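You operate a simulated robot arm through the tools that you are given. There is no shell and no other tool. Be economical: measure what you need, move in short steps, check, and stop when the job is done.

You run a simulated robot arm. Do the job below in one go: nothing can be reset, and whatever is moved stays where it is left.

## Task
Latch the orange heater band round the test compressor and try it.
Fine: band home and its knob latched before the lock comes off; switch on, start, watch the orange lamp light; leave it running.

Only the result counts: the job must be done as asked and must still hold three seconds after the hand-in. Knocking over, shifting, dropping, spilling or breaking anything else fails it.

## Robot
A 6-joint arm with a fingered hand, hanging from a carriage that runs on a rail from [-2102, -50] to [378, 9] (x, y) and turns from -365 to 323 degrees about z. Base frame: it is fixed where the carriage stands at the start and does not move with it; the origin is on the floor, on the carriage's upright axis, x ahead of it, y to its left, z up; the surface under the hand at the start is at about z = 860. Readings come in mm, degrees, newtons and seconds.
With the tool pointing down near the work surface it reaches from about 100 to 660 mm from the robot's upright axis, wherever it stands. Its first joint turns from -166.0 to 166.0 degrees. Places, roughly: band latch knob [600, -500, 900]; orange heater band [600, -300, 900]; test compressor [700, -500, 1000]; test control box [500, -700, 900]; test lock [400, -700, 900]; test start key [500, -700, 900]; test switch [500, -600, 900]. Payload 4 kg.
The TCP is the grasp point between the finger pads, 29 mm short of the fingertips. In the tool frame z runs along the fingers and y along their closing line. The gripper opens to 100 mm. The gripper's body begins 34 mm behind the TCP. The gripper is a hand of 5 fingers: y runs from the thumb to the fingers, the wrist lies at [-15, -114, -189] in the tool frame.
Orientation is that of the tool frame in the base frame, as a unit quaternion [w, x, y, z]. With the fingers straight down and the wrist toward the robot, the tool's x, y and z point along [0, 1, 0], [1, 0, 0] and [0, 0, -1] of the base frame.

## Interface
- The arm moves only by the tool move_arm. Its argument "motion" is text: rows parted by semicolons, each of 6 numbers parted by spaces: the shift along the base's x, y, z in units of 100 mm (1.0 is 100 mm), then the turn, a rotation vector about the base's x, y, z in units of 45 degrees (1.0 is 45 degrees). In form: tx ty tz rx ry rz; .... A call has 1 to 10 rows; each row is the pose to reach, as a shift and turn from the pose commanded when the call began. A call with a number of a shift or a turn outside -1 to 1 is refused whole. Each row takes 0.2 s and may step no farther than 50 mm and 8.6 degrees from the row before; otherwise, the whole call is refused. Where a pose cannot be reached the arm comes as near as it can. A force on the tool above 40 N (or 10 N above the force at the start of the call, whichever is more), or a blocked arm, ends the call early, and 0.2 s more pass. In this call time passes only in rows, and 0.2 s behind the last. It gives the time, the measured TCP pose, the force on the tool (base axes), the opening and the grip force at its end, in the units of the frame above (readings bear some noise), with the torque about the TCP (base axes, N m) and any sound that the robot's microphone picked up.
- Cameras (640 x 400 px; columns grow to the right, rows downward): "scene" is now at [237.7, -80.9, 1752.7]; the picture's right is [-0.89, -0.45, 0.00], its down [-0.38, 0.76, -0.53] and it looks along [0.24, -0.48, -0.85] (base axes); focal length 258 px, centre (320, 200). "wrist" rides on the gripper at [66, -86, -121] in the tool frame; the picture's right is [-0.76, 0.31, -0.58], its down [-0.59, -0.70, 0.40] and it looks along [-0.28, 0.64, 0.71] (tool axes); focal length 247 px, centre (320, 200). There is no depth. A picture from a camera that has moved, and an enlarged one, comes with that camera's place and axes in the base frame and with its lens. The place of the scene camera against the robot may be out by one fixed shift of up to 25 mm in any direction.
- capture(camera): a new picture of that camera. The clock stands still meanwhile.
- raise_lower(by): slides the trunk up (or, below 0, down) by that many mm; the arm and the scene camera ride with it, the base frame stays. It gives what a move gives, with no picture.
- drive_base(legs): drives the robot by 1 to 6 legs, each [ahead, left, turn to the left] in mm, mm and degrees, along the robot's own axes; the way and the turn of a leg run together, so that a leg with both is an arc; at most 1500 mm and 180 degrees a leg. The arm and the cameras ride along, it lands a little off, and it stops where it bumps. It keeps to its track: a leg is cut to what the track allows. It gives what a move gives.
- finger_targets(index, middle, ring, little, thumb_bend, thumb_turn): sets how far each is bent, from 0 (flat) to 1 (curled in); at 0.3 the hand is open as for a grip, at 0.7 the pads meet at the TCP. One left out holds its place. A second passes; each finger stops where it meets its share of the squeeze, and holds until it gets a number again. It is the only way to open and close the hand. It gives what a move gives, with no picture; readings hold the bend of each and the force on index, middle, ring, little, thumb and palm. thumb_turn goes from beside the hand (0) to across from the fingers (1), as for a grip.
- aim_head(pan, tilt): turns the head with the scene camera to pan (to the left, within 155 degrees either way) and tilt (down, from -29 to 69), counted from straight ahead of the robot. It gives what a move gives.
- zoom(camera, box): a new picture of the part [left, top, right, bottom] of that camera's present view, enlarged. The clock stands still meanwhile.
- close_job(): hands the job in; it is judged then, once.

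Work in short steps. Places have to be worked out from the pictures, the camera data and where the tool is seen: move nearer, look again, correct. Check each grasp and each placing, and mend what went wrong. You have 120 turns and 98 pictures in all, those below and enlarged ones among them. Open the gripper and draw the arm clear of the work before you hand the job in, unless the task says otherwise; then end with one line.

The tools are called after "Call:" as a command line: name --argument value ..., lists and objects as JSON in quotes. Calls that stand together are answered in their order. move_arm: Moves the arm, as the interface text tells. Its arguments: {"type":"object","properties":{"motion":{"type":"string"}},"required":["motion"]} The other tools are called the same way: raise_lower (by) slides the trunk up or down; finger_targets (index, middle, ring, little, thumb_bend, thumb_turn) moves the fingers one by one; drive_base (legs) drives the base; aim_head (pan, tilt) turns the head that bears the scene camera; capture (camera) takes a picture; zoom (camera, box) takes an enlarged picture of a part of a camera's view; close_job () hands the job in.

At the start:

```text
clock: 0.0
ee_pos: [590.2, -301.6, 1227.9]
orientation: [0.0, 0.708, 0.707, 0.0]
ft_force: [-0.1, 1.1, 0.3]
ft_torque: [0.01, 0.0, 0.02]
gripper_width: 99.8
gripper_force: 0.2
shape: jaw
bend: [0.3, 0.3, 0.3, 0.3, 0.3, 0.98]
finger forces: [0.0, 0.0, 0.0, 0.0, 0.0, 0.0]
trunk travel left (down, up): [-484.0, 116.0]
robot x, y, heading: [-0.0, 2.5, 0.1]
head pan, tilt: [-63.4, 57.7]
```

scene: 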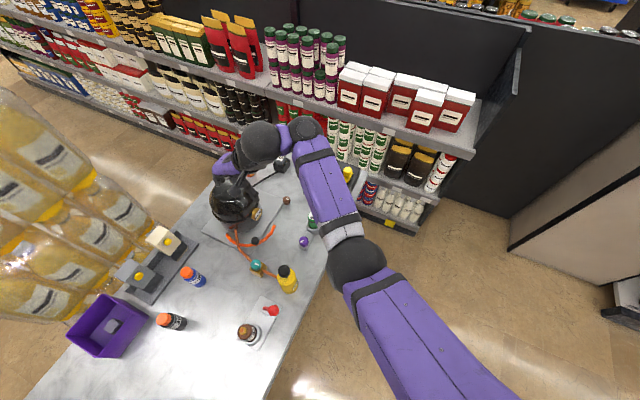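
wrist: 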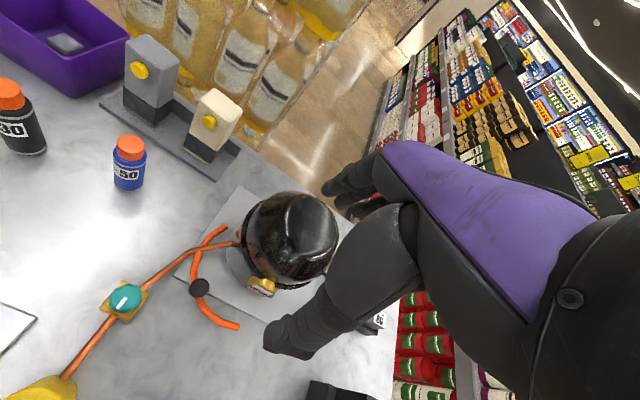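

The first pictures show the compressor with the orange band beside it. I zoom in on the details first.

Call:
zoom --camera "scene" --box '[180, 140, 340, 300]'

Call:
zoom --camera "scene" --box '[60, 200, 320, 370]'

Call:
zoom --camera "wrist" --box '[60, 180, 380, 380]'

```text
2.50 times, centred on (260, 220) of scene
camera zoom: at [237.7, -80.9, 1752.7], right [-0.89, -0.45, 0.0], down [-0.38, 0.76, -0.53], along [0.24, -0.48, -0.85], focal length 644 px, centre (470, 150)
```

zoom: 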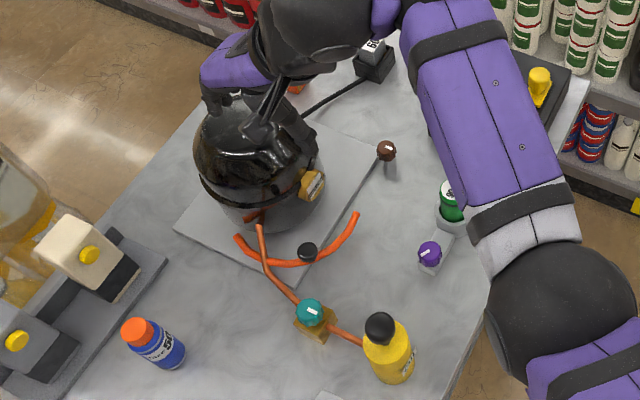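

```text
2.35 times, centred on (190, 285) of scene
camera zoom: at [237.7, -80.9, 1752.7], right [-0.89, -0.45, 0.0], down [-0.38, 0.76, -0.53], along [0.24, -0.48, -0.85], focal length 606 px, centre (626, 0)
```

zoom: 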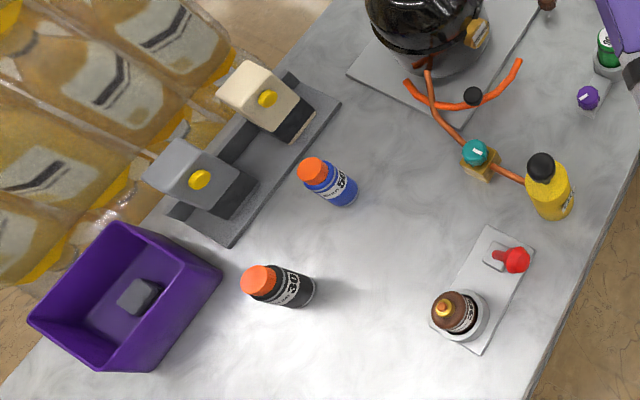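

```text
2.00 times, centred on (220, 280) of wrist
camera zoom: at [504.5, -236.2, 1350.3], right [0.31, -0.76, 0.58], down [-0.7, -0.59, -0.4], along [0.64, -0.28, -0.71], focal length 494 px, centre (520, 40)
```

zoom: 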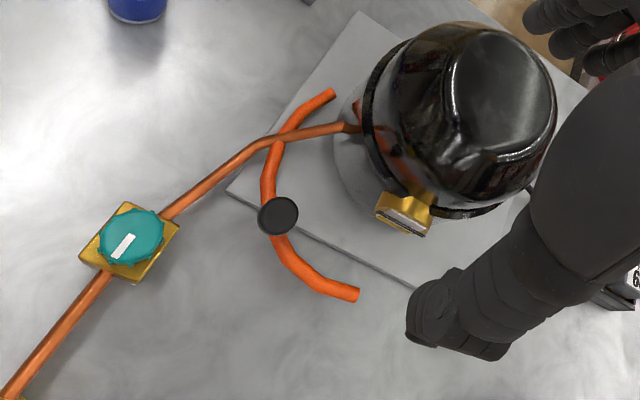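

The hand covers the area round the control box. I raise the trunk and draw the arm back to see it.

Call:
raise_lower --by 100

Call:
move_arm --motion "-0.5 0.1 0 0 0 0; -1 0.3 0 0 0 0"

Call:
move_arm --motion "-0.5 0.1 0 0 0 0; -1 0.3 0 0 0 0"

Call:
capture --camera "scene"

```text
clock: 1.3
ee_pos: [590.2, -301.9, 1328.8]
orientation: [0.0, 0.707, 0.707, 0.0]
ft_force: [-0.4, 0.5, 0.0]
ft_torque: [0.0, 0.0, -0.01]
gripper_width: 99.9
gripper_force: 0.0
shape: jaw
bend: [0.3, 0.3, 0.3, 0.3, 0.3, 0.98]
finger forces: [0.0, 0.0, 0.1, 0.1, 0.0, 0.0]
trunk travel left (down, up): [-584.0, 16.0]
robot x, y, heading: [2.6, -2.0, -0.4]
head pan, tilt: [-63.4, 57.7]
```

```text
refused: row 1 steps farther than a row can; nothing moved
```

```text
refused: row 1 steps farther than a row can; nothing moved
```

```text
92 pictures are left
camera scene: at [237.7, -80.9, 1852.7], right [-0.89, -0.45, 0.0], down [-0.38, 0.76, -0.53], along [0.24, -0.48, -0.85], focal length 258 px, centre (320, 200)
```

scene: 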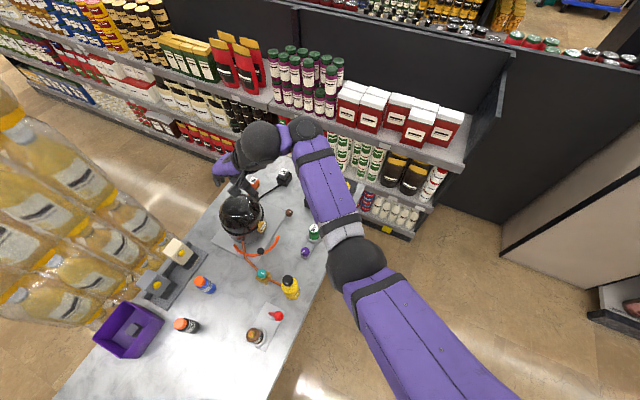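

Steps must stay within 50 mm in all; I retry.

Call:
move_arm --motion "-0.48 0 0 0 0 0; -0.96 0.1 0 0 0 0; -1 0.5 0 0 0 0; -1 0.98 0 0 0 0"

Call:
move_arm --motion "-0.48 0 0 0 0 0; -0.96 0.1 0 0 0 0; -1 0.5 0 0 0 0; -1 0.98 0 0 0 0"

Call:
capture --camera "scene"

Call:
zoom --camera "scene" --box '[190, 120, 350, 240]'

```text
clock: 2.3
ee_pos: [552.5, -228.0, 1254.0]
orientation: [0.001, 0.708, 0.706, 0.0]
ft_force: [0.1, 0.9, 0.4]
ft_torque: [0.04, 0.03, -0.01]
gripper_width: 99.8
gripper_force: 0.0
shape: jaw
bend: [0.3, 0.3, 0.3, 0.3, 0.3, 0.98]
finger forces: [0.0, 0.0, 0.1, 0.0, 0.0, 0.0]
out of reach, approached as far as the arm can: row 1, 2, 3, 4
trunk travel left (down, up): [-584.0, 16.0]
robot x, y, heading: [-5.2, 4.5, 0.3]
head pan, tilt: [-63.4, 57.7]
```

```text
clock: 3.3
ee_pos: [475.0, -124.7, 1195.0]
orientation: [0.003, 0.709, 0.705, 0.001]
ft_force: [-0.4, 0.0, 0.8]
ft_torque: [0.02, 0.01, 0.03]
gripper_width: 100.1
gripper_force: 0.0
shape: jaw
bend: [0.3, 0.3, 0.3, 0.3, 0.3, 0.98]
finger forces: [0.0, 0.1, 0.1, 0.1, 0.0, 0.1]
out of reach, approached as far as the arm can: row 1, 2, 3, 4
trunk travel left (down, up): [-584.0, 16.0]
robot x, y, heading: [2.3, 2.9, -0.2]
head pan, tilt: [-63.4, 57.7]
```

```text
91 pictures are left
camera scene: at [237.7, -81.3, 1852.8], right [-0.89, -0.45, 0.0], down [-0.38, 0.76, -0.54], along [0.24, -0.48, -0.84], focal length 258 px, centre (320, 200)
```

scene: 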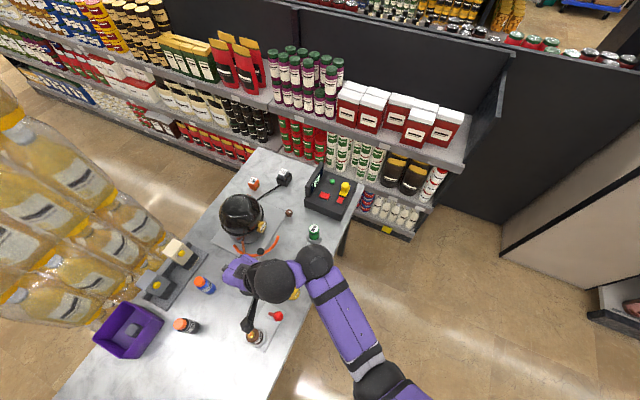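

```text
3.33 times, centred on (270, 180) of scene
camera zoom: at [237.7, -81.3, 1852.8], right [-0.89, -0.45, 0.0], down [-0.38, 0.76, -0.54], along [0.24, -0.48, -0.84], focal length 859 px, centre (487, 267)
```

zoom: 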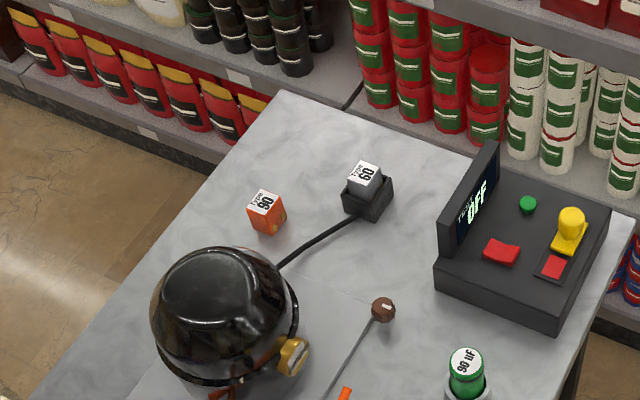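

The control box is now visible: green key near (508,-745), red switch near (506,-658), yellow lock near (436,-742). The band's black knob is near (609,-304) and the brown latch knob near (600,-509). I turn and drive the carriage to the near end of the rail for better reach.

Call:
drive_base --legs '[[0, 0, -45], [290, 225, 0]]'

Call:
capture --camera "scene"

Call:
capture --camera "wrist"

```text
clock: 7.7
ee_pos: [605.3, -416.2, 1193.8]
orientation: [0.002, 0.924, 0.382, -0.001]
ft_force: [0.4, 0.3, -0.1]
ft_torque: [0.0, 0.01, -0.01]
gripper_width: 99.7
gripper_force: 0.0
shape: jaw
bend: [0.3, 0.3, 0.3, 0.3, 0.3, 0.98]
finger forces: [0.0, 0.0, 0.0, 0.1, 0.0, 0.0]
trunk travel left (down, up): [-584.0, 16.0]
robot x, y, heading: [356.8, 6.3, -45.1]
head pan, tilt: [-63.4, 57.7]
```

```text
89 pictures are left
camera scene: at [483.1, -217.7, 1852.7], right [-0.95, 0.32, 0.0], down [0.27, 0.8, -0.53], along [-0.17, -0.51, -0.85], focal length 258 px, centre (320, 200)
```

scene: 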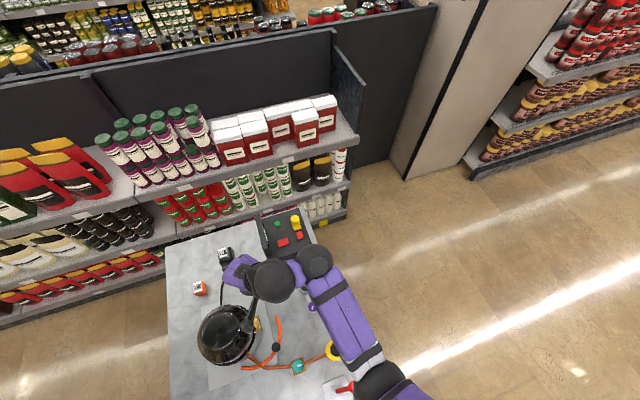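

```text
88 pictures are left
camera wrist: at [590.6, -308.5, 1315.3], right [-0.32, -0.75, 0.58], down [-0.91, 0.08, -0.4], along [0.25, -0.66, -0.71], focal length 247 px, centre (320, 200)
```

wrist: 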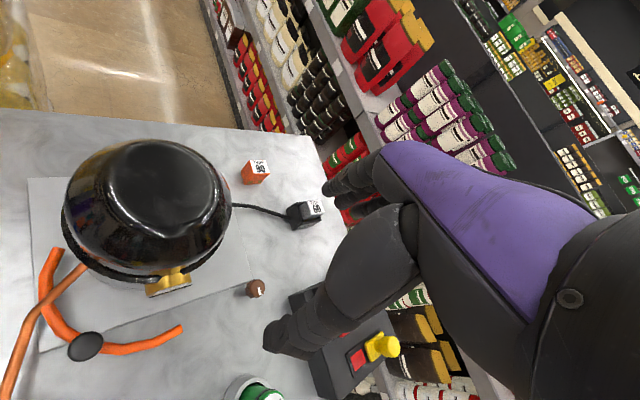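

Comparing wrist and scene views, the scene camera seems to read about (+10,-25) mm off. I zoom in on the band and latch.

Call:
zoom --camera "wrist" --box '[0, 200, 290, 380]'

Call:
zoom --camera "scene" --box '[180, 270, 350, 390]'

Call:
zoom --camera "scene" --box '[240, 200, 330, 270]'

```text
2.21 times, centred on (145, 290) of wrist
camera zoom: at [590.6, -308.5, 1315.3], right [-0.32, -0.75, 0.58], down [-0.91, 0.08, -0.4], along [0.25, -0.66, -0.71], focal length 545 px, centre (706, 1)
```

zoom: 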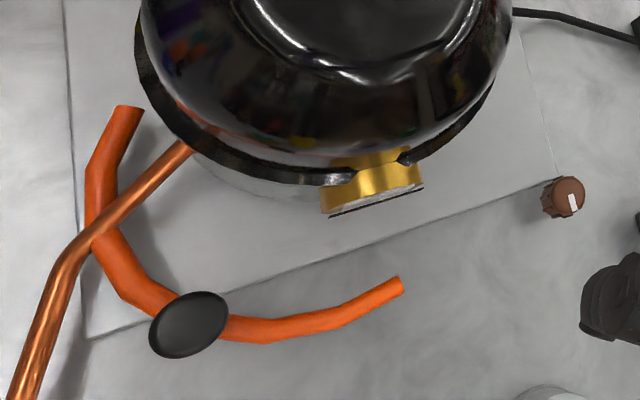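

```text
3.33 times, centred on (265, 330) of scene
camera zoom: at [483.1, -217.7, 1852.7], right [-0.95, 0.32, 0.0], down [0.27, 0.8, -0.53], along [-0.17, -0.51, -0.85], focal length 859 px, centre (503, -233)
```

zoom: 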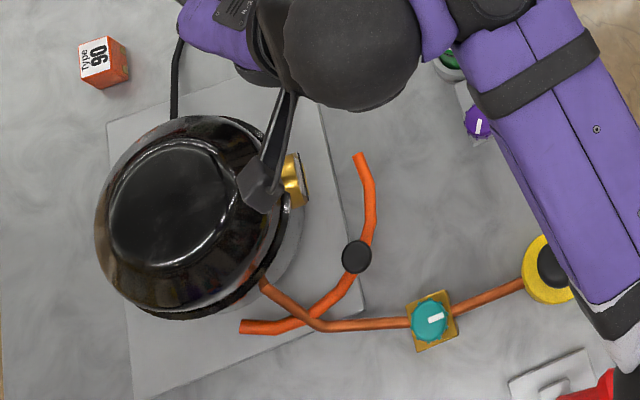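

```text
5.71 times, centred on (285, 235) of scene
camera zoom: at [483.1, -217.7, 1852.7], right [-0.95, 0.32, 0.0], down [0.27, 0.8, -0.53], along [-0.17, -0.51, -0.85], focal length 1473 px, centre (520, 0)
```

zoom: 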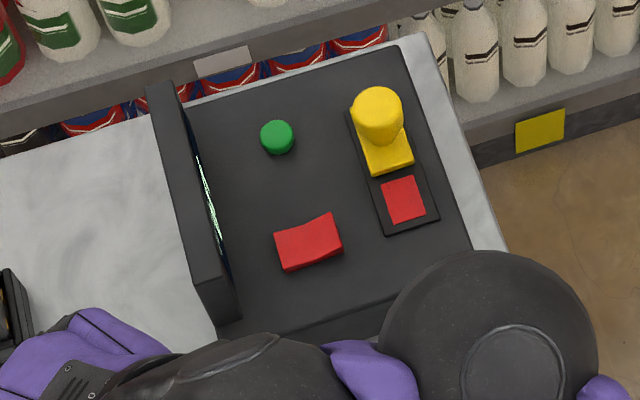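

I want a closer look at the band and latch. I swing the hand toward the near side, lower it, and turn it about 25° left so the wrist camera looks across the band.

Call:
move_arm --motion "0 0.4 0 0 0 0.18; -0.1 0.8 0 0 0 0.36; -0.2 1 -0.2 0 0 0.55; -0.4 1 -0.6 0 0 0.55; -0.45 1 -0.9 0 0 0.55"

Call:
move_arm --motion "0 0.4 0 0 0 0; 0 0.7 0 0 0 0"

Call:
capture --camera "wrist"

Call:
capture --camera "scene"

```text
clock: 8.9
ee_pos: [563.8, -316.5, 1092.7]
orientation: [0.004, 0.821, 0.57, -0.001]
ft_force: [0.3, -1.3, -0.6]
ft_torque: [-0.01, -0.01, 0.05]
gripper_width: 99.9
gripper_force: 0.1
shape: jaw
bend: [0.3, 0.3, 0.3, 0.3, 0.3, 0.98]
finger forces: [0.0, 0.1, 0.1, 0.1, 0.0, 0.1]
out of reach, approached as far as the arm can: row 1, 2, 3, 4, 5
trunk travel left (down, up): [-584.0, 16.0]
robot x, y, heading: [357.9, 9.4, -45.1]
head pan, tilt: [-63.4, 57.7]
```

```text
clock: 9.5
ee_pos: [565.9, -248.5, 1095.8]
orientation: [0.003, 0.821, 0.571, 0.0]
ft_force: [-0.3, -1.3, 0.3]
ft_torque: [0.02, -0.01, 0.03]
gripper_width: 100.1
gripper_force: 0.0
shape: jaw
bend: [0.3, 0.3, 0.3, 0.3, 0.3, 0.98]
finger forces: [0.0, 0.0, 0.0, 0.0, 0.1, 0.1]
trunk travel left (down, up): [-584.0, 16.0]
robot x, y, heading: [358.6, 9.4, -45.0]
head pan, tilt: [-63.4, 57.7]
```

```text
84 pictures are left
camera wrist: at [507.4, -156.3, 1215.9], right [0.02, -0.81, 0.58], down [-0.86, -0.31, -0.4], along [0.5, -0.49, -0.71], focal length 247 px, centre (320, 200)
```

wrist: 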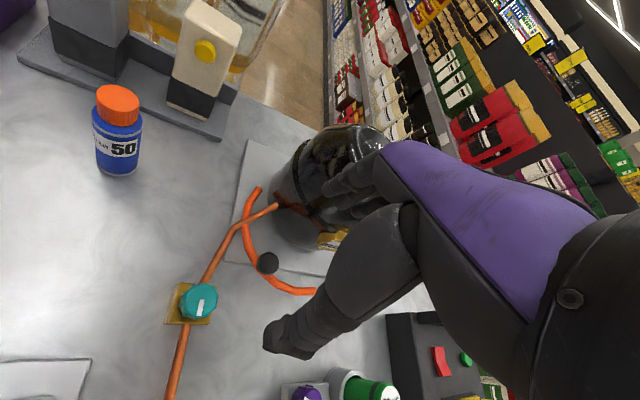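

```text
83 pictures are left
camera scene: at [483.1, -217.9, 1852.8], right [-0.95, 0.32, 0.0], down [0.27, 0.8, -0.53], along [-0.17, -0.51, -0.84], focal length 258 px, centre (320, 200)
```

scene: 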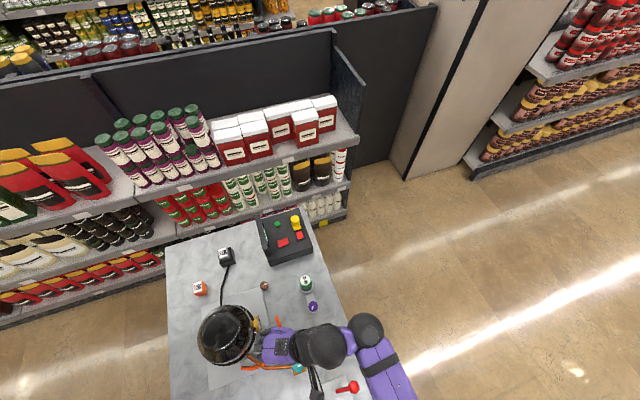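

Call:
zoom --camera "wrist" --box '[150, 120, 350, 330]'

```text
1.90 times, centred on (250, 225) of wrist
camera zoom: at [507.4, -156.3, 1215.9], right [0.02, -0.81, 0.58], down [-0.86, -0.31, -0.4], along [0.5, -0.49, -0.71], focal length 470 px, centre (453, 152)
```

zoom: 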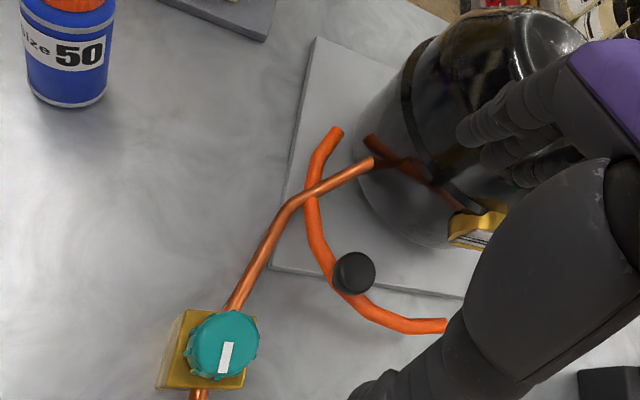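

Triangulating from two wrist views: knob ≈(595,-282,920), band ends ≈(711,-262,896) and (575,-375,896), compressor axis ≈(720,-362). A push with inclined fingers keeps the hand clear of the dome. I back the carriage up to get room, then tilt the hand.

Call:
drive_base --legs '[[-106, -106, 0]]'

Call:
move_arm --motion "0 0 0 -0.06 -0.17 0; 0 0 0 -0.12 -0.34 0; 0 0 0 -0.18 -0.5 0; 0 0 0 -0.24 -0.66 0"

Call:
capture --camera "wrist"

Call:
capture --camera "scene"

```text
clock: 10.9
ee_pos: [413.0, -251.3, 1096.1]
orientation: [0.004, 0.821, 0.571, 0.001]
ft_force: [-1.0, -0.2, 0.3]
ft_torque: [0.01, -0.02, 0.0]
gripper_width: 99.7
gripper_force: 0.0
shape: jaw
bend: [0.3, 0.3, 0.3, 0.3, 0.3, 0.98]
finger forces: [0.0, 0.1, 0.1, 0.0, 0.1, 0.0]
trunk travel left (down, up): [-584.0, 16.0]
robot x, y, heading: [205.5, 8.4, -45.0]
head pan, tilt: [-63.4, 57.7]
```

```text
clock: 11.9
ee_pos: [414.8, -251.1, 1095.0]
orientation: [0.227, 0.79, 0.548, 0.155]
ft_force: [0.2, -0.5, -0.4]
ft_torque: [0.02, 0.0, 0.0]
gripper_width: 100.3
gripper_force: 0.1
shape: jaw
bend: [0.3, 0.3, 0.3, 0.3, 0.3, 0.98]
finger forces: [0.1, 0.0, 0.1, 0.1, 0.0, 0.1]
trunk travel left (down, up): [-584.0, 16.0]
robot x, y, heading: [206.3, 6.7, -44.9]
head pan, tilt: [-63.4, 57.7]
```

```text
81 pictures are left
camera wrist: at [309.0, -142.1, 1152.4], right [-0.31, -0.69, 0.65], down [-0.57, -0.42, -0.71], along [0.76, -0.59, -0.26], focal length 247 px, centre (320, 200)
```

wrist: 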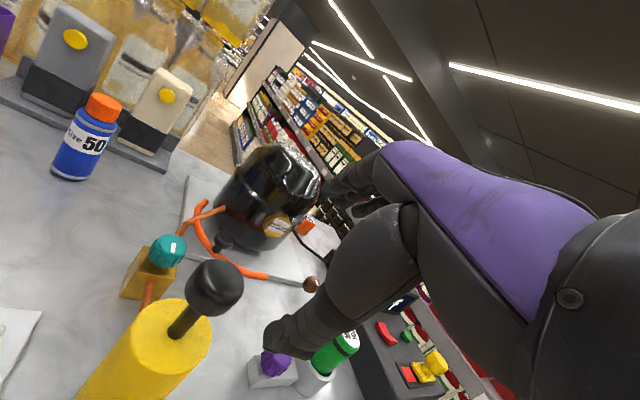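

```text
80 pictures are left
camera scene: at [331.2, -221.1, 1852.8], right [-0.95, 0.31, 0.0], down [0.27, 0.8, -0.53], along [-0.17, -0.51, -0.85], focal length 258 px, centre (320, 200)
```

scene: 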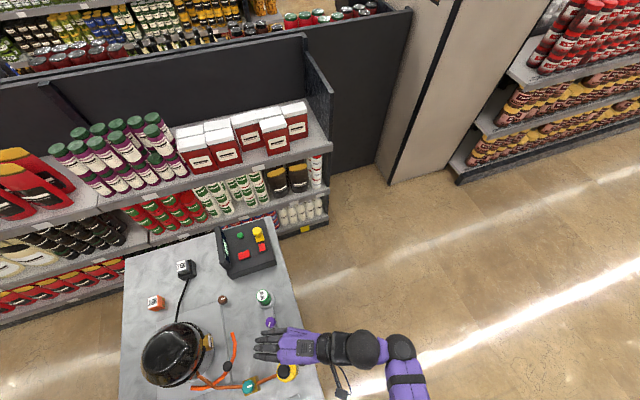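

A useful side view; I zoom on the band and brown knob.

Call:
zoom --camera "wrist" --box '[170, 180, 340, 300]'

Call:
zoom --camera "scene" --box '[120, 280, 300, 400]'

```text
3.33 times, centred on (255, 240) of wrist
camera zoom: at [309.0, -142.1, 1152.4], right [-0.31, -0.69, 0.65], down [-0.57, -0.42, -0.71], along [0.76, -0.59, -0.26], focal length 823 px, centre (537, 67)
```

zoom: 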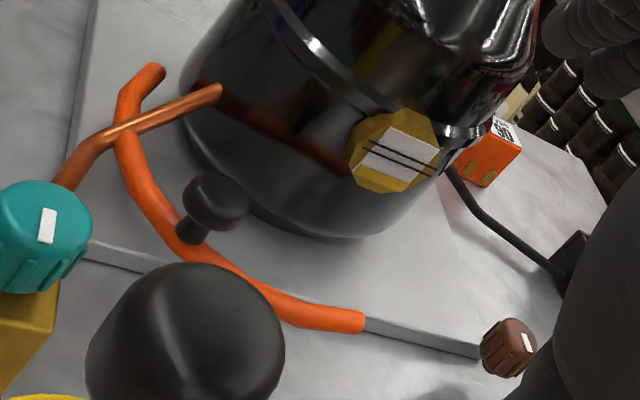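

```text
3.33 times, centred on (210, 340) of scene
camera zoom: at [331.2, -221.1, 1852.8], right [-0.95, 0.31, 0.0], down [0.27, 0.8, -0.53], along [-0.17, -0.51, -0.85], focal length 859 px, centre (687, -267)
```

zoom: 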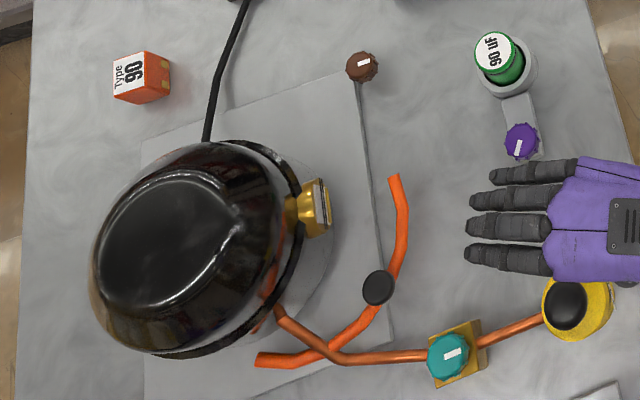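

The brown knob is a separate rotary knob and the band has its own mushroom knob. I make a pointing hand (index straight, the others curled) and look at where the index tip lies.

Call:
finger_targets --index 0.1 --middle 1 --ring 1 --little 1 --thumb_bend 0.8 --thumb_turn 0.5

Call:
zoom --camera "scene" --box '[220, 300, 370, 400]'

Call:
capture --camera "wrist"

```text
clock: 12.9
ee_pos: [413.7, -252.2, 1094.6]
orientation: [0.226, 0.79, 0.548, 0.156]
ft_force: [0.1, -0.3, 0.0]
ft_torque: [-0.01, 0.02, 0.02]
gripper_width: 66.8
gripper_force: 0.1
shape: fingers
bend: [0.1, 1.0, 1.0, 1.0, 0.8, 0.51]
finger forces: [0.0, 0.0, 0.0, 0.0, 0.0, 0.1]
trunk travel left (down, up): [-584.0, 16.0]
robot x, y, heading: [205.3, 2.4, -45.0]
head pan, tilt: [-63.4, 57.7]
```

```text
4.00 times, centred on (295, 350) of scene
camera zoom: at [331.2, -221.1, 1852.7], right [-0.95, 0.31, 0.0], down [0.27, 0.8, -0.53], along [-0.17, -0.51, -0.85], focal length 1031 px, centre (420, -400)
```

zoom: 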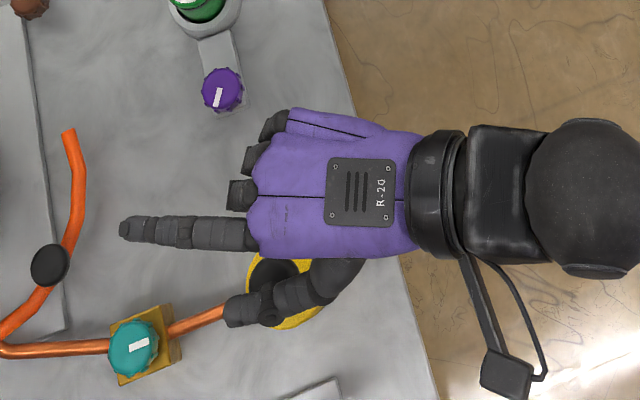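

```text
76 pictures are left
camera wrist: at [309.0, -142.1, 1152.6], right [-0.31, -0.69, 0.65], down [-0.57, -0.42, -0.71], along [0.76, -0.59, -0.27], focal length 247 px, centre (320, 200)
```

wrist: 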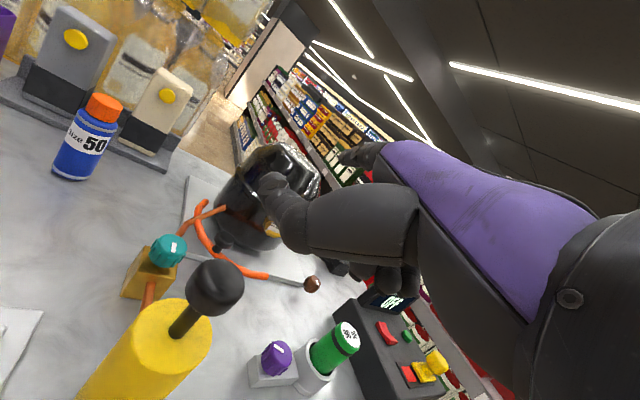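

The straight index points along the tool's y+z diagonal, with its tip about (12, 82, 5) in the tool frame. I tuck the thumb and swing the hand to point steeply down, so it clears the yellow bottle.

Call:
finger_targets --index 0 --thumb_bend 0.9 --thumb_turn 0.95

Call:
move_arm --motion "0 0 0 0.05 0.14 0; 0 0 0 0.1 0.28 0; 0 0 0 0.15 0.41 0; 0 0 0 0.2 0.54 0"

Call:
move_arm --motion "0.2 0 0 0.05 0.14 0; 0.3 0 0 0.1 0.28 0; 0.4 0 0 0.15 0.41 0; 0.5 0 0 0.2 0.54 0"

Call:
capture --camera "scene"

Call:
capture --camera "wrist"

```text
clock: 13.9
ee_pos: [414.5, -251.8, 1094.0]
orientation: [0.226, 0.791, 0.548, 0.155]
ft_force: [0.1, -0.2, 0.3]
ft_torque: [0.01, -0.02, -0.01]
gripper_width: 54.7
gripper_force: 0.0
shape: fingers
bend: [0.0, 1.0, 1.0, 1.0, 0.9, 0.97]
finger forces: [0.0, 0.1, 0.0, 0.0, 0.0, 0.1]
trunk travel left (down, up): [-584.0, 16.0]
robot x, y, heading: [204.2, 3.3, -45.2]
head pan, tilt: [-63.4, 57.7]
```

```text
clock: 14.9
ee_pos: [414.3, -251.8, 1095.4]
orientation: [0.042, 0.82, 0.57, 0.029]
ft_force: [-0.5, 0.0, 0.7]
ft_torque: [-0.02, -0.02, 0.01]
gripper_width: 54.3
gripper_force: 0.0
shape: fingers
bend: [0.0, 1.0, 1.0, 1.0, 0.9, 0.97]
finger forces: [0.1, 0.0, 0.0, 0.0, 0.1, 0.1]
trunk travel left (down, up): [-584.0, 16.0]
robot x, y, heading: [202.6, 7.7, -44.9]
head pan, tilt: [-63.4, 57.7]
```

```text
clock: 15.9
ee_pos: [472.7, -252.3, 1064.7]
orientation: [-0.141, 0.809, 0.562, -0.101]
ft_force: [0.0, -0.1, 0.1]
ft_torque: [0.02, -0.04, -0.03]
gripper_width: 54.7
gripper_force: 0.0
shape: fingers
bend: [0.0, 1.0, 1.0, 1.0, 0.9, 0.97]
finger forces: [0.0, 0.0, 0.0, 0.0, 0.0, 0.1]
out of reach, approached as far as the arm can: row 3, 4
trunk travel left (down, up): [-584.0, 16.0]
robot x, y, heading: [203.4, 1.0, -44.6]
head pan, tilt: [-63.4, 57.7]
```

```text
75 pictures are left
camera scene: at [331.2, -221.0, 1852.7], right [-0.95, 0.31, 0.0], down [0.27, 0.8, -0.53], along [-0.17, -0.51, -0.85], focal length 258 px, centre (320, 200)
```

scene: 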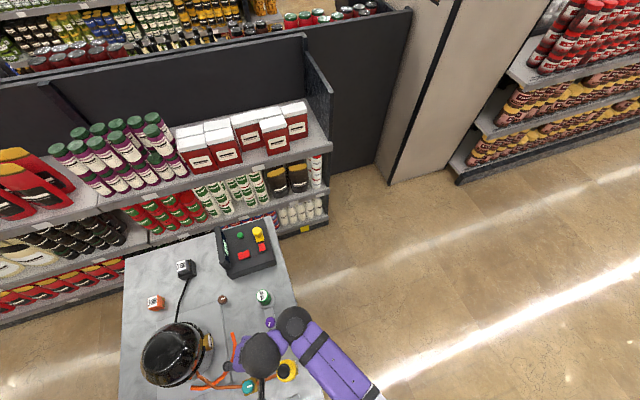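

```text
74 pictures are left
camera wrist: at [458.0, -176.2, 1206.9], right [0.19, -0.88, 0.44], down [-0.95, -0.27, -0.13], along [0.24, -0.39, -0.89], focal length 247 px, centre (320, 200)
```

wrist: 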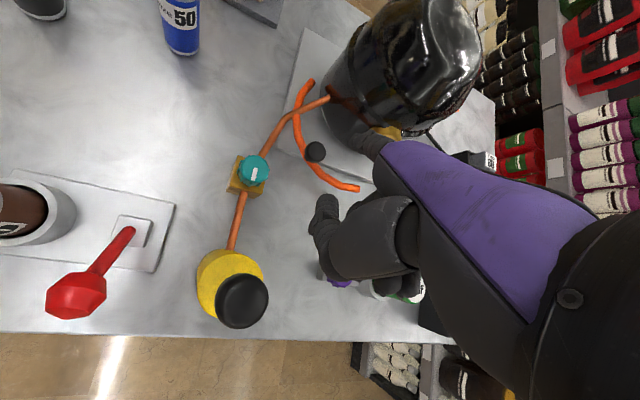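

The tip should be near (547,-267,1032). I check it by zooming on the wrist view.

Call:
zoom --camera "wrist" --box '[270, 80, 450, 220]'

Call:
zoom --camera "scene" --box '[180, 310, 320, 400]'

```text
2.86 times, centred on (360, 150) of wrist
camera zoom: at [458.0, -176.2, 1206.9], right [0.19, -0.88, 0.44], down [-0.95, -0.27, -0.13], along [0.24, -0.39, -0.89], focal length 706 px, centre (206, 343)
```

zoom: 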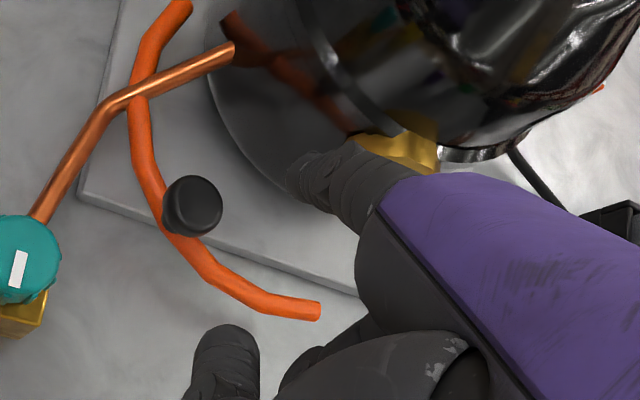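

```text
4.44 times, centred on (250, 355) of scene
camera zoom: at [331.2, -221.0, 1852.7], right [-0.95, 0.31, 0.0], down [0.27, 0.8, -0.53], along [-0.17, -0.51, -0.85], focal length 1145 px, centre (631, -489)
```

zoom: 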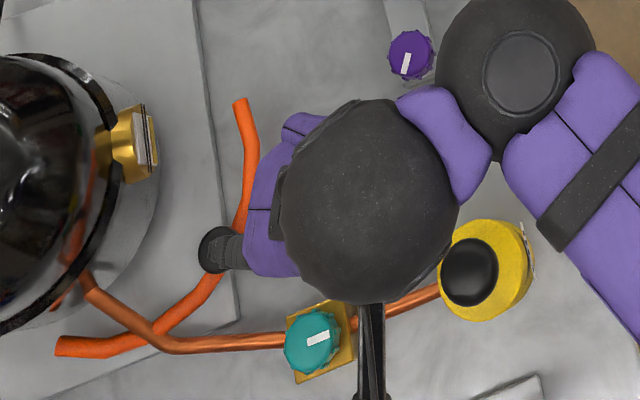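

Index tip measured at ≈(564,-271,1033), i.e. tool offset (14,97,-1). I back off a little behind the knob and lower the trunk.

Call:
move_arm --motion "-0.16 0.07 0 0 0 0"

Call:
raise_lower --by -85

Call:
capture --camera "wrist"

```text
clock: 16.3
ee_pos: [458.2, -246.4, 1060.5]
orientation: [-0.14, 0.809, 0.562, -0.099]
ft_force: [0.7, -1.2, 0.1]
ft_torque: [0.01, -0.01, 0.01]
gripper_width: 54.6
gripper_force: 0.0
shape: fingers
bend: [0.0, 1.0, 1.0, 1.0, 0.9, 0.97]
finger forces: [0.1, 0.1, 0.1, 0.0, 0.0, 0.0]
out of reach, approached as far as the arm can: row 1
trunk travel left (down, up): [-584.0, 16.0]
robot x, y, heading: [203.0, 4.5, -44.6]
head pan, tilt: [-63.4, 57.7]
```

```text
clock: 17.5
ee_pos: [457.3, -244.1, 974.6]
orientation: [-0.14, 0.809, 0.562, -0.099]
ft_force: [-0.4, -0.8, -0.6]
ft_torque: [0.01, 0.0, 0.06]
gripper_width: 54.4
gripper_force: 0.0
shape: fingers
bend: [0.0, 1.0, 1.0, 1.0, 0.9, 0.97]
finger forces: [0.1, 0.1, 0.0, 0.1, 0.0, 0.0]
trunk travel left (down, up): [-499.0, 101.0]
robot x, y, heading: [206.1, 3.7, -44.9]
head pan, tilt: [-63.4, 57.7]
```

```text
71 pictures are left
camera wrist: at [443.3, -169.5, 1117.8], right [0.19, -0.88, 0.44], down [-0.95, -0.27, -0.13], along [0.24, -0.39, -0.89], focal length 247 px, centre (320, 200)
```

wrist: 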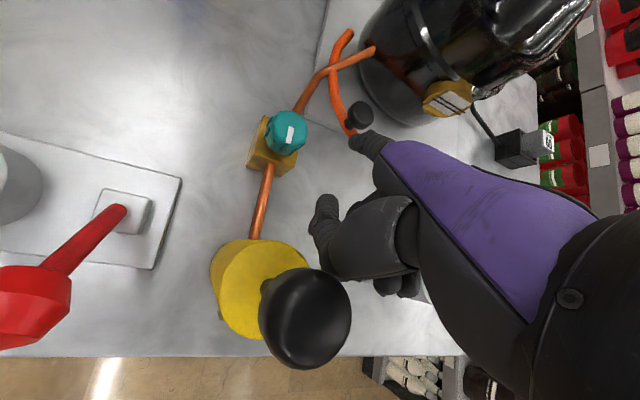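

The bottle's black handle triangulates to (423,-213,1026), too near the palm for comfort. I yaw the hand 35° left about the index tip so the palm swings away from the bottle.

Call:
move_arm --motion "-0.018 -0.112 0 0 0 0.155; -0.021 -0.226 0 0 0 0.311; -0.011 -0.339 0 0 0 0.467; 0.013 -0.45 0 0 0 0.622; 0.05 -0.558 0 0 0 0.778"

Call:
capture --camera "wrist"

Call:
zoom --camera "scene" --box '[180, 310, 320, 400]'

```text
clock: 18.7
ee_pos: [471.3, -307.5, 951.3]
orientation: [-0.102, 0.602, 0.78, -0.138]
ft_force: [0.0, -0.5, 0.1]
ft_torque: [-0.03, -0.03, -0.01]
gripper_width: 54.7
gripper_force: 0.0
shape: fingers
bend: [0.0, 1.0, 1.0, 1.0, 0.9, 0.97]
finger forces: [0.0, 0.0, 0.0, 0.0, 0.1, 0.0]
out of reach, approached as far as the arm can: row 1, 2, 3, 4, 5
trunk travel left (down, up): [-499.0, 101.0]
robot x, y, heading: [207.8, 7.9, -45.0]
head pan, tilt: [-63.4, 57.7]
```

```text
70 pictures are left
camera wrist: at [416.4, -253.8, 1093.9], right [0.66, -0.61, 0.44], down [-0.62, -0.77, -0.13], along [0.42, -0.19, -0.89], focal length 247 px, centre (320, 200)
```

wrist: 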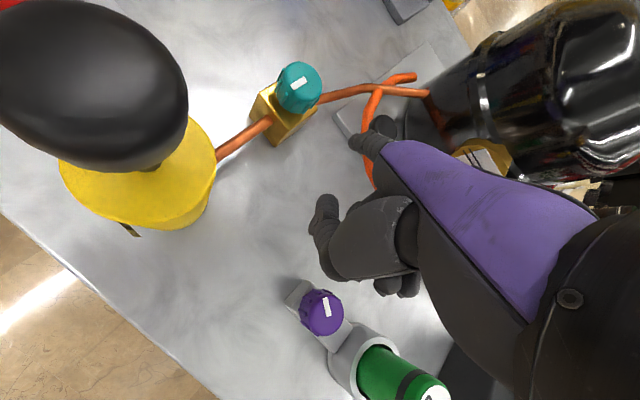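

```text
4.44 times, centred on (250, 355) of scene
camera zoom: at [331.2, -221.0, 1767.7], right [-0.95, 0.31, 0.0], down [0.27, 0.8, -0.53], along [-0.17, -0.51, -0.85], focal length 1145 px, centre (631, -489)
```

zoom: 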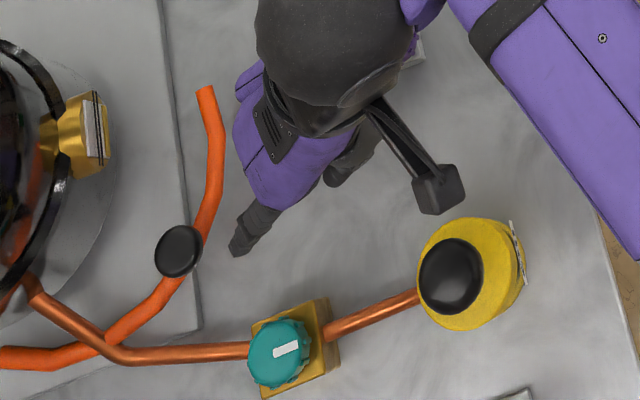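

The tip is now at ≈(556,-271,919), just outside the knob. The arm is at the top of its height range, so I raise the trunk 50 and bring the arm down 62 for margin.

Call:
raise_lower --by 50

Call:
move_arm --motion "0 0 -0.3 0 0 0; 0 0 -0.62 0 0 0"

Call:
move_arm --motion "0.1 -0.04 0 0 0 0; 0.2 -0.08 0 0 0 0; 0.28 -0.11 0 0 0 0"

Call:
zoom --camera "scene" --box '[160, 300, 300, 400]'

```text
clock: 19.6
ee_pos: [471.5, -308.4, 1001.4]
orientation: [-0.103, 0.602, 0.78, -0.138]
ft_force: [-0.3, 0.4, 0.2]
ft_torque: [-0.01, -0.02, -0.01]
gripper_width: 54.5
gripper_force: 0.1
shape: fingers
bend: [0.0, 1.0, 1.0, 1.0, 0.9, 0.97]
finger forces: [0.0, 0.0, 0.0, 0.1, 0.0, 0.0]
trunk travel left (down, up): [-549.0, 51.0]
robot x, y, heading: [202.0, 3.5, -44.8]
head pan, tilt: [-63.4, 57.7]
```

```text
clock: 20.2
ee_pos: [467.2, -310.7, 939.8]
orientation: [-0.103, 0.603, 0.779, -0.137]
ft_force: [-0.3, -0.3, 0.5]
ft_torque: [0.06, -0.03, -0.02]
gripper_width: 54.5
gripper_force: 0.1
shape: fingers
bend: [0.0, 1.0, 1.0, 1.0, 0.9, 0.97]
finger forces: [0.0, 0.0, 0.0, 0.0, 0.0, 0.0]
trunk travel left (down, up): [-549.0, 51.0]
robot x, y, heading: [203.6, 4.3, -45.1]
head pan, tilt: [-63.4, 57.7]
```

```text
clock: 21.0
ee_pos: [497.5, -319.3, 939.4]
orientation: [-0.104, 0.604, 0.778, -0.139]
ft_force: [-3.5, 0.1, -0.4]
ft_torque: [0.01, 0.1, 0.0]
gripper_width: 51.2
gripper_force: 1.7
shape: fingers
bend: [0.02, 1.0, 1.0, 1.0, 0.9, 0.97]
finger forces: [3.4, 0.1, 0.1, 0.0, 0.1, 0.1]
trunk travel left (down, up): [-549.0, 51.0]
robot x, y, heading: [203.3, 6.7, -44.9]
head pan, tilt: [-63.4, 57.7]
```

```text
4.00 times, centred on (230, 350) of scene
camera zoom: at [330.9, -221.1, 1817.6], right [-0.95, 0.31, 0.0], down [0.27, 0.8, -0.53], along [-0.17, -0.51, -0.84], focal length 1031 px, centre (680, -400)
```

zoom: 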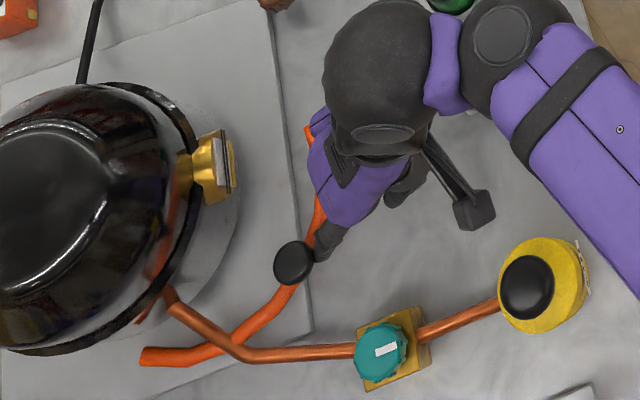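

The fingertip touches the knob with 3.5 N along x. I push on gently.

Call:
move_arm --motion "0.08 -0.02 0 0 0 0; 0.16 -0.04 0 0 0 0; 0.24 -0.06 0 0 0 0"

Call:
zoom --camera "scene" --box '[160, 300, 300, 400]'

```text
clock: 21.8
ee_pos: [523.4, -325.7, 939.2]
orientation: [-0.101, 0.602, 0.78, -0.138]
ft_force: [0.4, -1.0, 0.4]
ft_torque: [0.0, 0.0, 0.02]
gripper_width: 54.6
gripper_force: 0.0
shape: fingers
bend: [0.0, 1.0, 1.0, 1.0, 0.9, 0.97]
finger forces: [0.1, 0.0, 0.0, 0.0, 0.0, 0.0]
trunk travel left (down, up): [-549.0, 51.0]
robot x, y, heading: [205.6, 5.4, -44.7]
head pan, tilt: [-63.4, 57.7]
```

```text
4.00 times, centred on (230, 350) of scene
camera zoom: at [331.8, -220.9, 1817.7], right [-0.95, 0.31, 0.0], down [0.27, 0.8, -0.53], along [-0.17, -0.51, -0.85], focal length 1031 px, centre (680, -400)
```

zoom: 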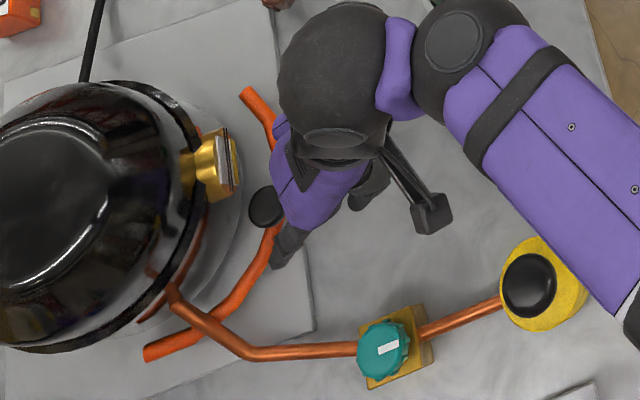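

The band swings about its far end A (≈711,-262): it has already turned about 25° of roughly 39°. The knob now has to be pushed along about (0.6,-0.8). I yaw the hand back 30° about the tip so it pushes in line.

Call:
move_arm --motion "-0.04 0.114 0 0 0 -0.166; -0.064 0.232 0 0 0 -0.333; -0.073 0.352 0 0 0 -0.5; -0.066 0.473 0 0 0 -0.667"

Call:
zoom --camera "scene" --box '[160, 300, 300, 400]'

Call:
zoom --camera "wrist" --box '[240, 20, 460, 180]'

```text
clock: 22.8
ee_pos: [516.0, -277.4, 939.0]
orientation: [-0.136, 0.785, 0.595, -0.106]
ft_force: [-0.4, -0.6, -0.3]
ft_torque: [0.01, -0.01, -0.04]
gripper_width: 54.4
gripper_force: 0.1
shape: fingers
bend: [0.0, 1.0, 1.0, 1.0, 0.9, 0.97]
finger forces: [0.0, 0.0, 0.0, 0.0, 0.0, 0.1]
trunk travel left (down, up): [-549.0, 51.0]
robot x, y, heading: [204.2, 1.7, -44.9]
head pan, tilt: [-63.4, 57.7]
```

```text
4.00 times, centred on (230, 350) of scene
camera zoom: at [331.2, -221.2, 1817.7], right [-0.95, 0.31, 0.0], down [0.27, 0.8, -0.53], along [-0.17, -0.51, -0.84], focal length 1031 px, centre (680, -400)
```

zoom: 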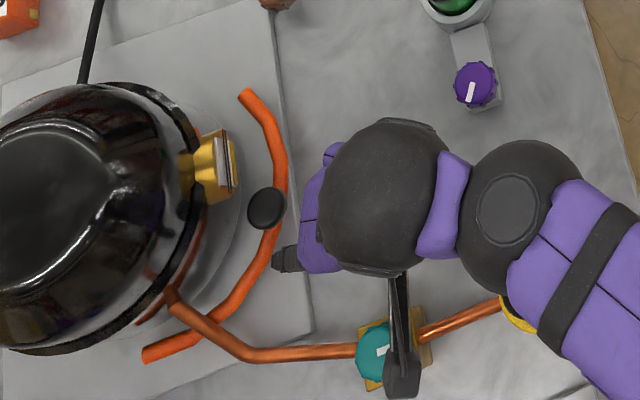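

```text
2.50 times, centred on (350, 100) of wrist
camera zoom: at [496.4, -202.9, 1081.7], right [0.26, -0.86, 0.44], down [-0.93, -0.35, -0.13], along [0.27, -0.37, -0.89], focal length 617 px, centre (245, 450)
```

zoom: 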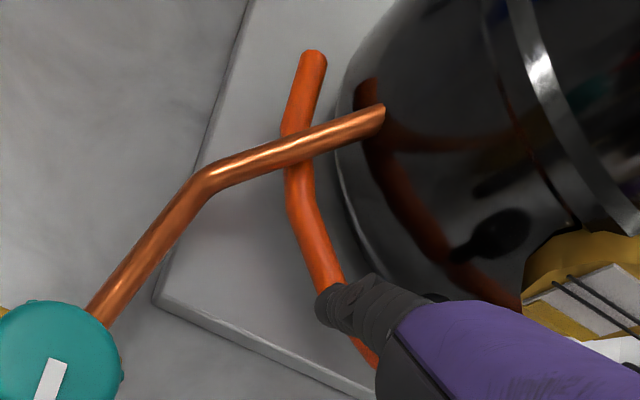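

I push the knob along its arc about A in small steps.

Call:
move_arm --motion "-0.14 -0.09 0 0 0 0; -0.1 -0.17 0 0 0 0; -0.074 -0.244 0 0 0 0; -0.03 -0.34 0 0 0 0"

Call:
zoom --camera "scene" --box '[160, 300, 300, 400]'

```text
clock: 23.8
ee_pos: [513.1, -313.2, 937.7]
orientation: [-0.136, 0.784, 0.597, -0.106]
ft_force: [0.1, -0.5, 0.8]
ft_torque: [0.0, -0.03, 0.0]
gripper_width: 54.7
gripper_force: 0.1
shape: fingers
bend: [0.0, 1.0, 1.0, 1.0, 0.9, 0.97]
finger forces: [0.1, 0.1, 0.0, 0.0, 0.0, 0.0]
trunk travel left (down, up): [-549.0, 51.0]
robot x, y, heading: [204.4, 7.4, -44.9]
head pan, tilt: [-63.4, 57.7]
```

```text
4.00 times, centred on (230, 350) of scene
camera zoom: at [331.2, -221.0, 1817.7], right [-0.95, 0.31, 0.0], down [0.27, 0.8, -0.53], along [-0.17, -0.51, -0.85], focal length 1031 px, centre (680, -400)
```

zoom: 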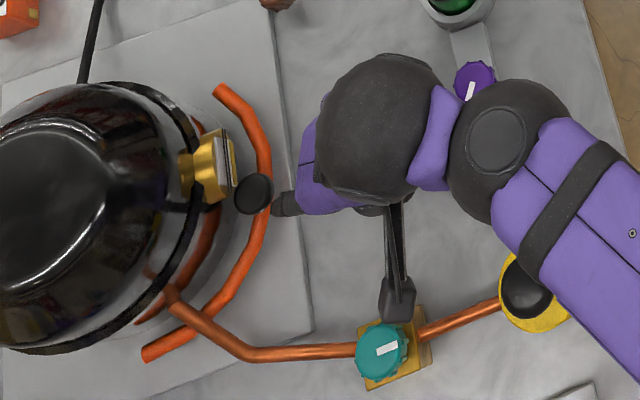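

The band is closing further. I continue toward (+x,-y).

Call:
move_arm --motion "0.05 -0.05 0 0 0 0; 0.1 -0.1 0 0 0 0; 0.15 -0.14 0 0 0 0; 0.2 -0.18 0 0 0 0"

Call:
zoom --camera "scene" --box '[160, 300, 300, 400]'

```text
clock: 24.8
ee_pos: [531.3, -328.4, 936.6]
orientation: [-0.138, 0.783, 0.597, -0.107]
ft_force: [-10.7, 8.5, 0.8]
ft_torque: [0.14, 0.14, 0.62]
gripper_width: 45.0
gripper_force: 6.3
shape: fingers
bend: [0.06, 1.0, 1.0, 1.0, 0.9, 0.97]
finger forces: [12.8, 0.1, 0.0, 0.0, 0.1, 0.0]
trunk travel left (down, up): [-549.0, 51.0]
robot x, y, heading: [204.6, 4.6, -44.9]
head pan, tilt: [-63.4, 57.7]
```

```text
4.00 times, centred on (230, 350) of scene
camera zoom: at [330.4, -220.6, 1817.3], right [-0.95, 0.31, 0.0], down [0.26, 0.8, -0.53], along [-0.17, -0.51, -0.85], focal length 1031 px, centre (680, -400)
```

zoom: 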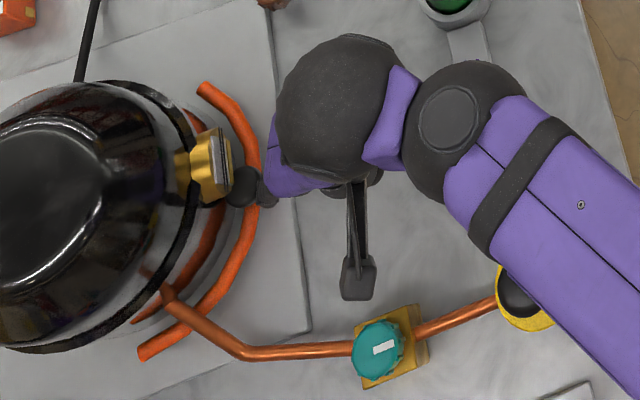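

Force rose to about 14 N; I push a little more to see whether this is the stop.

Call:
move_arm --motion "0.03 -0.03 0 0 0 0; 0.06 -0.06 0 0 0 0; 0.1 -0.1 0 0 0 0"

Call:
zoom --camera "scene" --box '[160, 300, 300, 400]'

```text
clock: 25.6
ee_pos: [540.3, -336.8, 938.9]
orientation: [-0.137, 0.784, 0.596, -0.106]
ft_force: [-11.9, 10.5, 2.2]
ft_torque: [0.19, 0.09, 0.66]
gripper_width: 33.2
gripper_force: 7.3
shape: fingers
bend: [0.15, 1.0, 1.0, 1.0, 0.9, 0.97]
finger forces: [15.2, 0.1, 0.1, 0.1, 0.0, 0.0]
trunk travel left (down, up): [-549.0, 51.0]
robot x, y, heading: [208.2, 3.7, -44.6]
head pan, tilt: [-63.4, 57.7]
```

```text
4.00 times, centred on (230, 350) of scene
camera zoom: at [330.5, -220.4, 1817.1], right [-0.95, 0.31, 0.0], down [0.26, 0.8, -0.53], along [-0.17, -0.51, -0.85], focal length 1031 px, centre (680, -400)
```

zoom: 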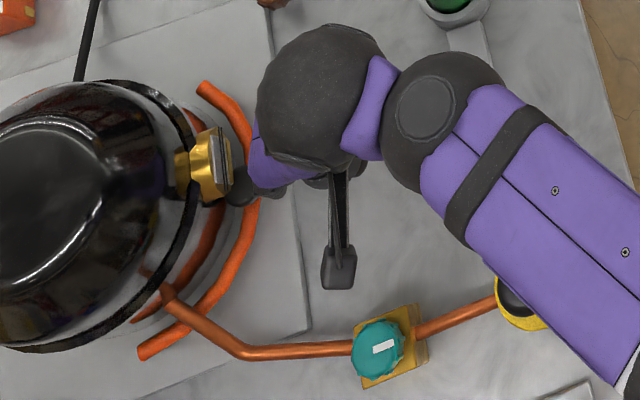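

The band is stopped and the finger only bends: it appears home. I back away, lift, and check that the band stays.

Call:
move_arm --motion "-0.2 0.1 0 0 0 0; -0.5 0.1 0 0 0 0; -0.6 0.1 0.4 0 0 0; -0.6 0.1 0.8 0 0 0"

Call:
move_arm --motion "-0.3 -0.3 0.1 0 0 0; -0.6 -0.6 0.2 0 0 0; -0.6 -1 0.2 0 0 0"

Call:
capture --camera "scene"

Call:
zoom --camera "scene" --box '[140, 280, 300, 400]'

```text
clock: 26.6
ee_pos: [483.9, -325.3, 1021.4]
orientation: [-0.134, 0.784, 0.596, -0.107]
ft_force: [0.5, 1.4, -0.3]
ft_torque: [-0.06, -0.01, -0.02]
gripper_width: 54.2
gripper_force: 0.0
shape: fingers
bend: [0.0, 1.0, 1.0, 1.0, 0.9, 0.97]
finger forces: [0.0, 0.1, 0.0, 0.0, 0.0, 0.0]
trunk travel left (down, up): [-549.0, 51.0]
robot x, y, heading: [207.6, 2.2, -45.0]
head pan, tilt: [-63.4, 57.7]
```

```text
clock: 27.4
ee_pos: [423.2, -429.3, 1038.7]
orientation: [-0.137, 0.784, 0.596, -0.107]
ft_force: [0.0, 1.0, -0.3]
ft_torque: [-0.03, 0.01, -0.01]
gripper_width: 54.5
gripper_force: 0.1
shape: fingers
bend: [0.0, 1.0, 1.0, 1.0, 0.9, 0.97]
finger forces: [0.1, 0.0, 0.1, 0.0, 0.0, 0.1]
trunk travel left (down, up): [-549.0, 51.0]
robot x, y, heading: [203.0, 6.2, -45.0]
head pan, tilt: [-63.4, 57.7]
```

```text
61 pictures are left
camera scene: at [331.2, -220.9, 1817.7], right [-0.95, 0.31, 0.0], down [0.27, 0.8, -0.53], along [-0.17, -0.51, -0.85], focal length 258 px, centre (320, 200)
```

scene: 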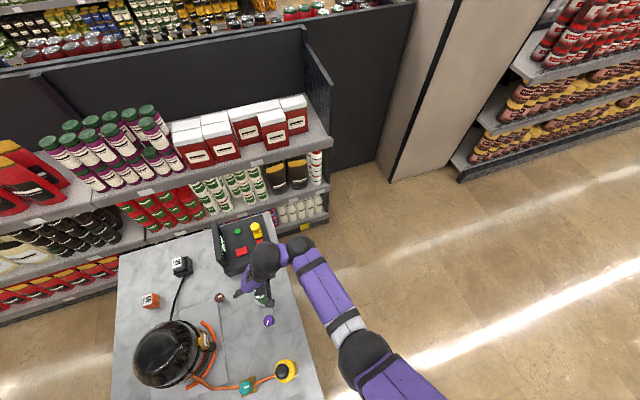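

```text
3.33 times, centred on (220, 340) of scene
camera zoom: at [331.2, -220.9, 1817.7], right [-0.95, 0.31, 0.0], down [0.27, 0.8, -0.53], along [-0.17, -0.51, -0.85], focal length 859 px, centre (653, -267)
```

zoom: 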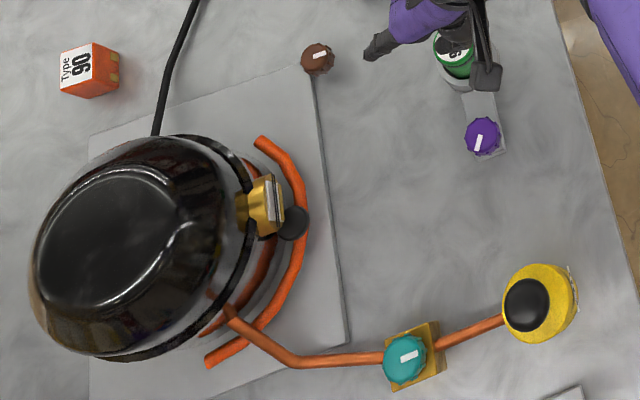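

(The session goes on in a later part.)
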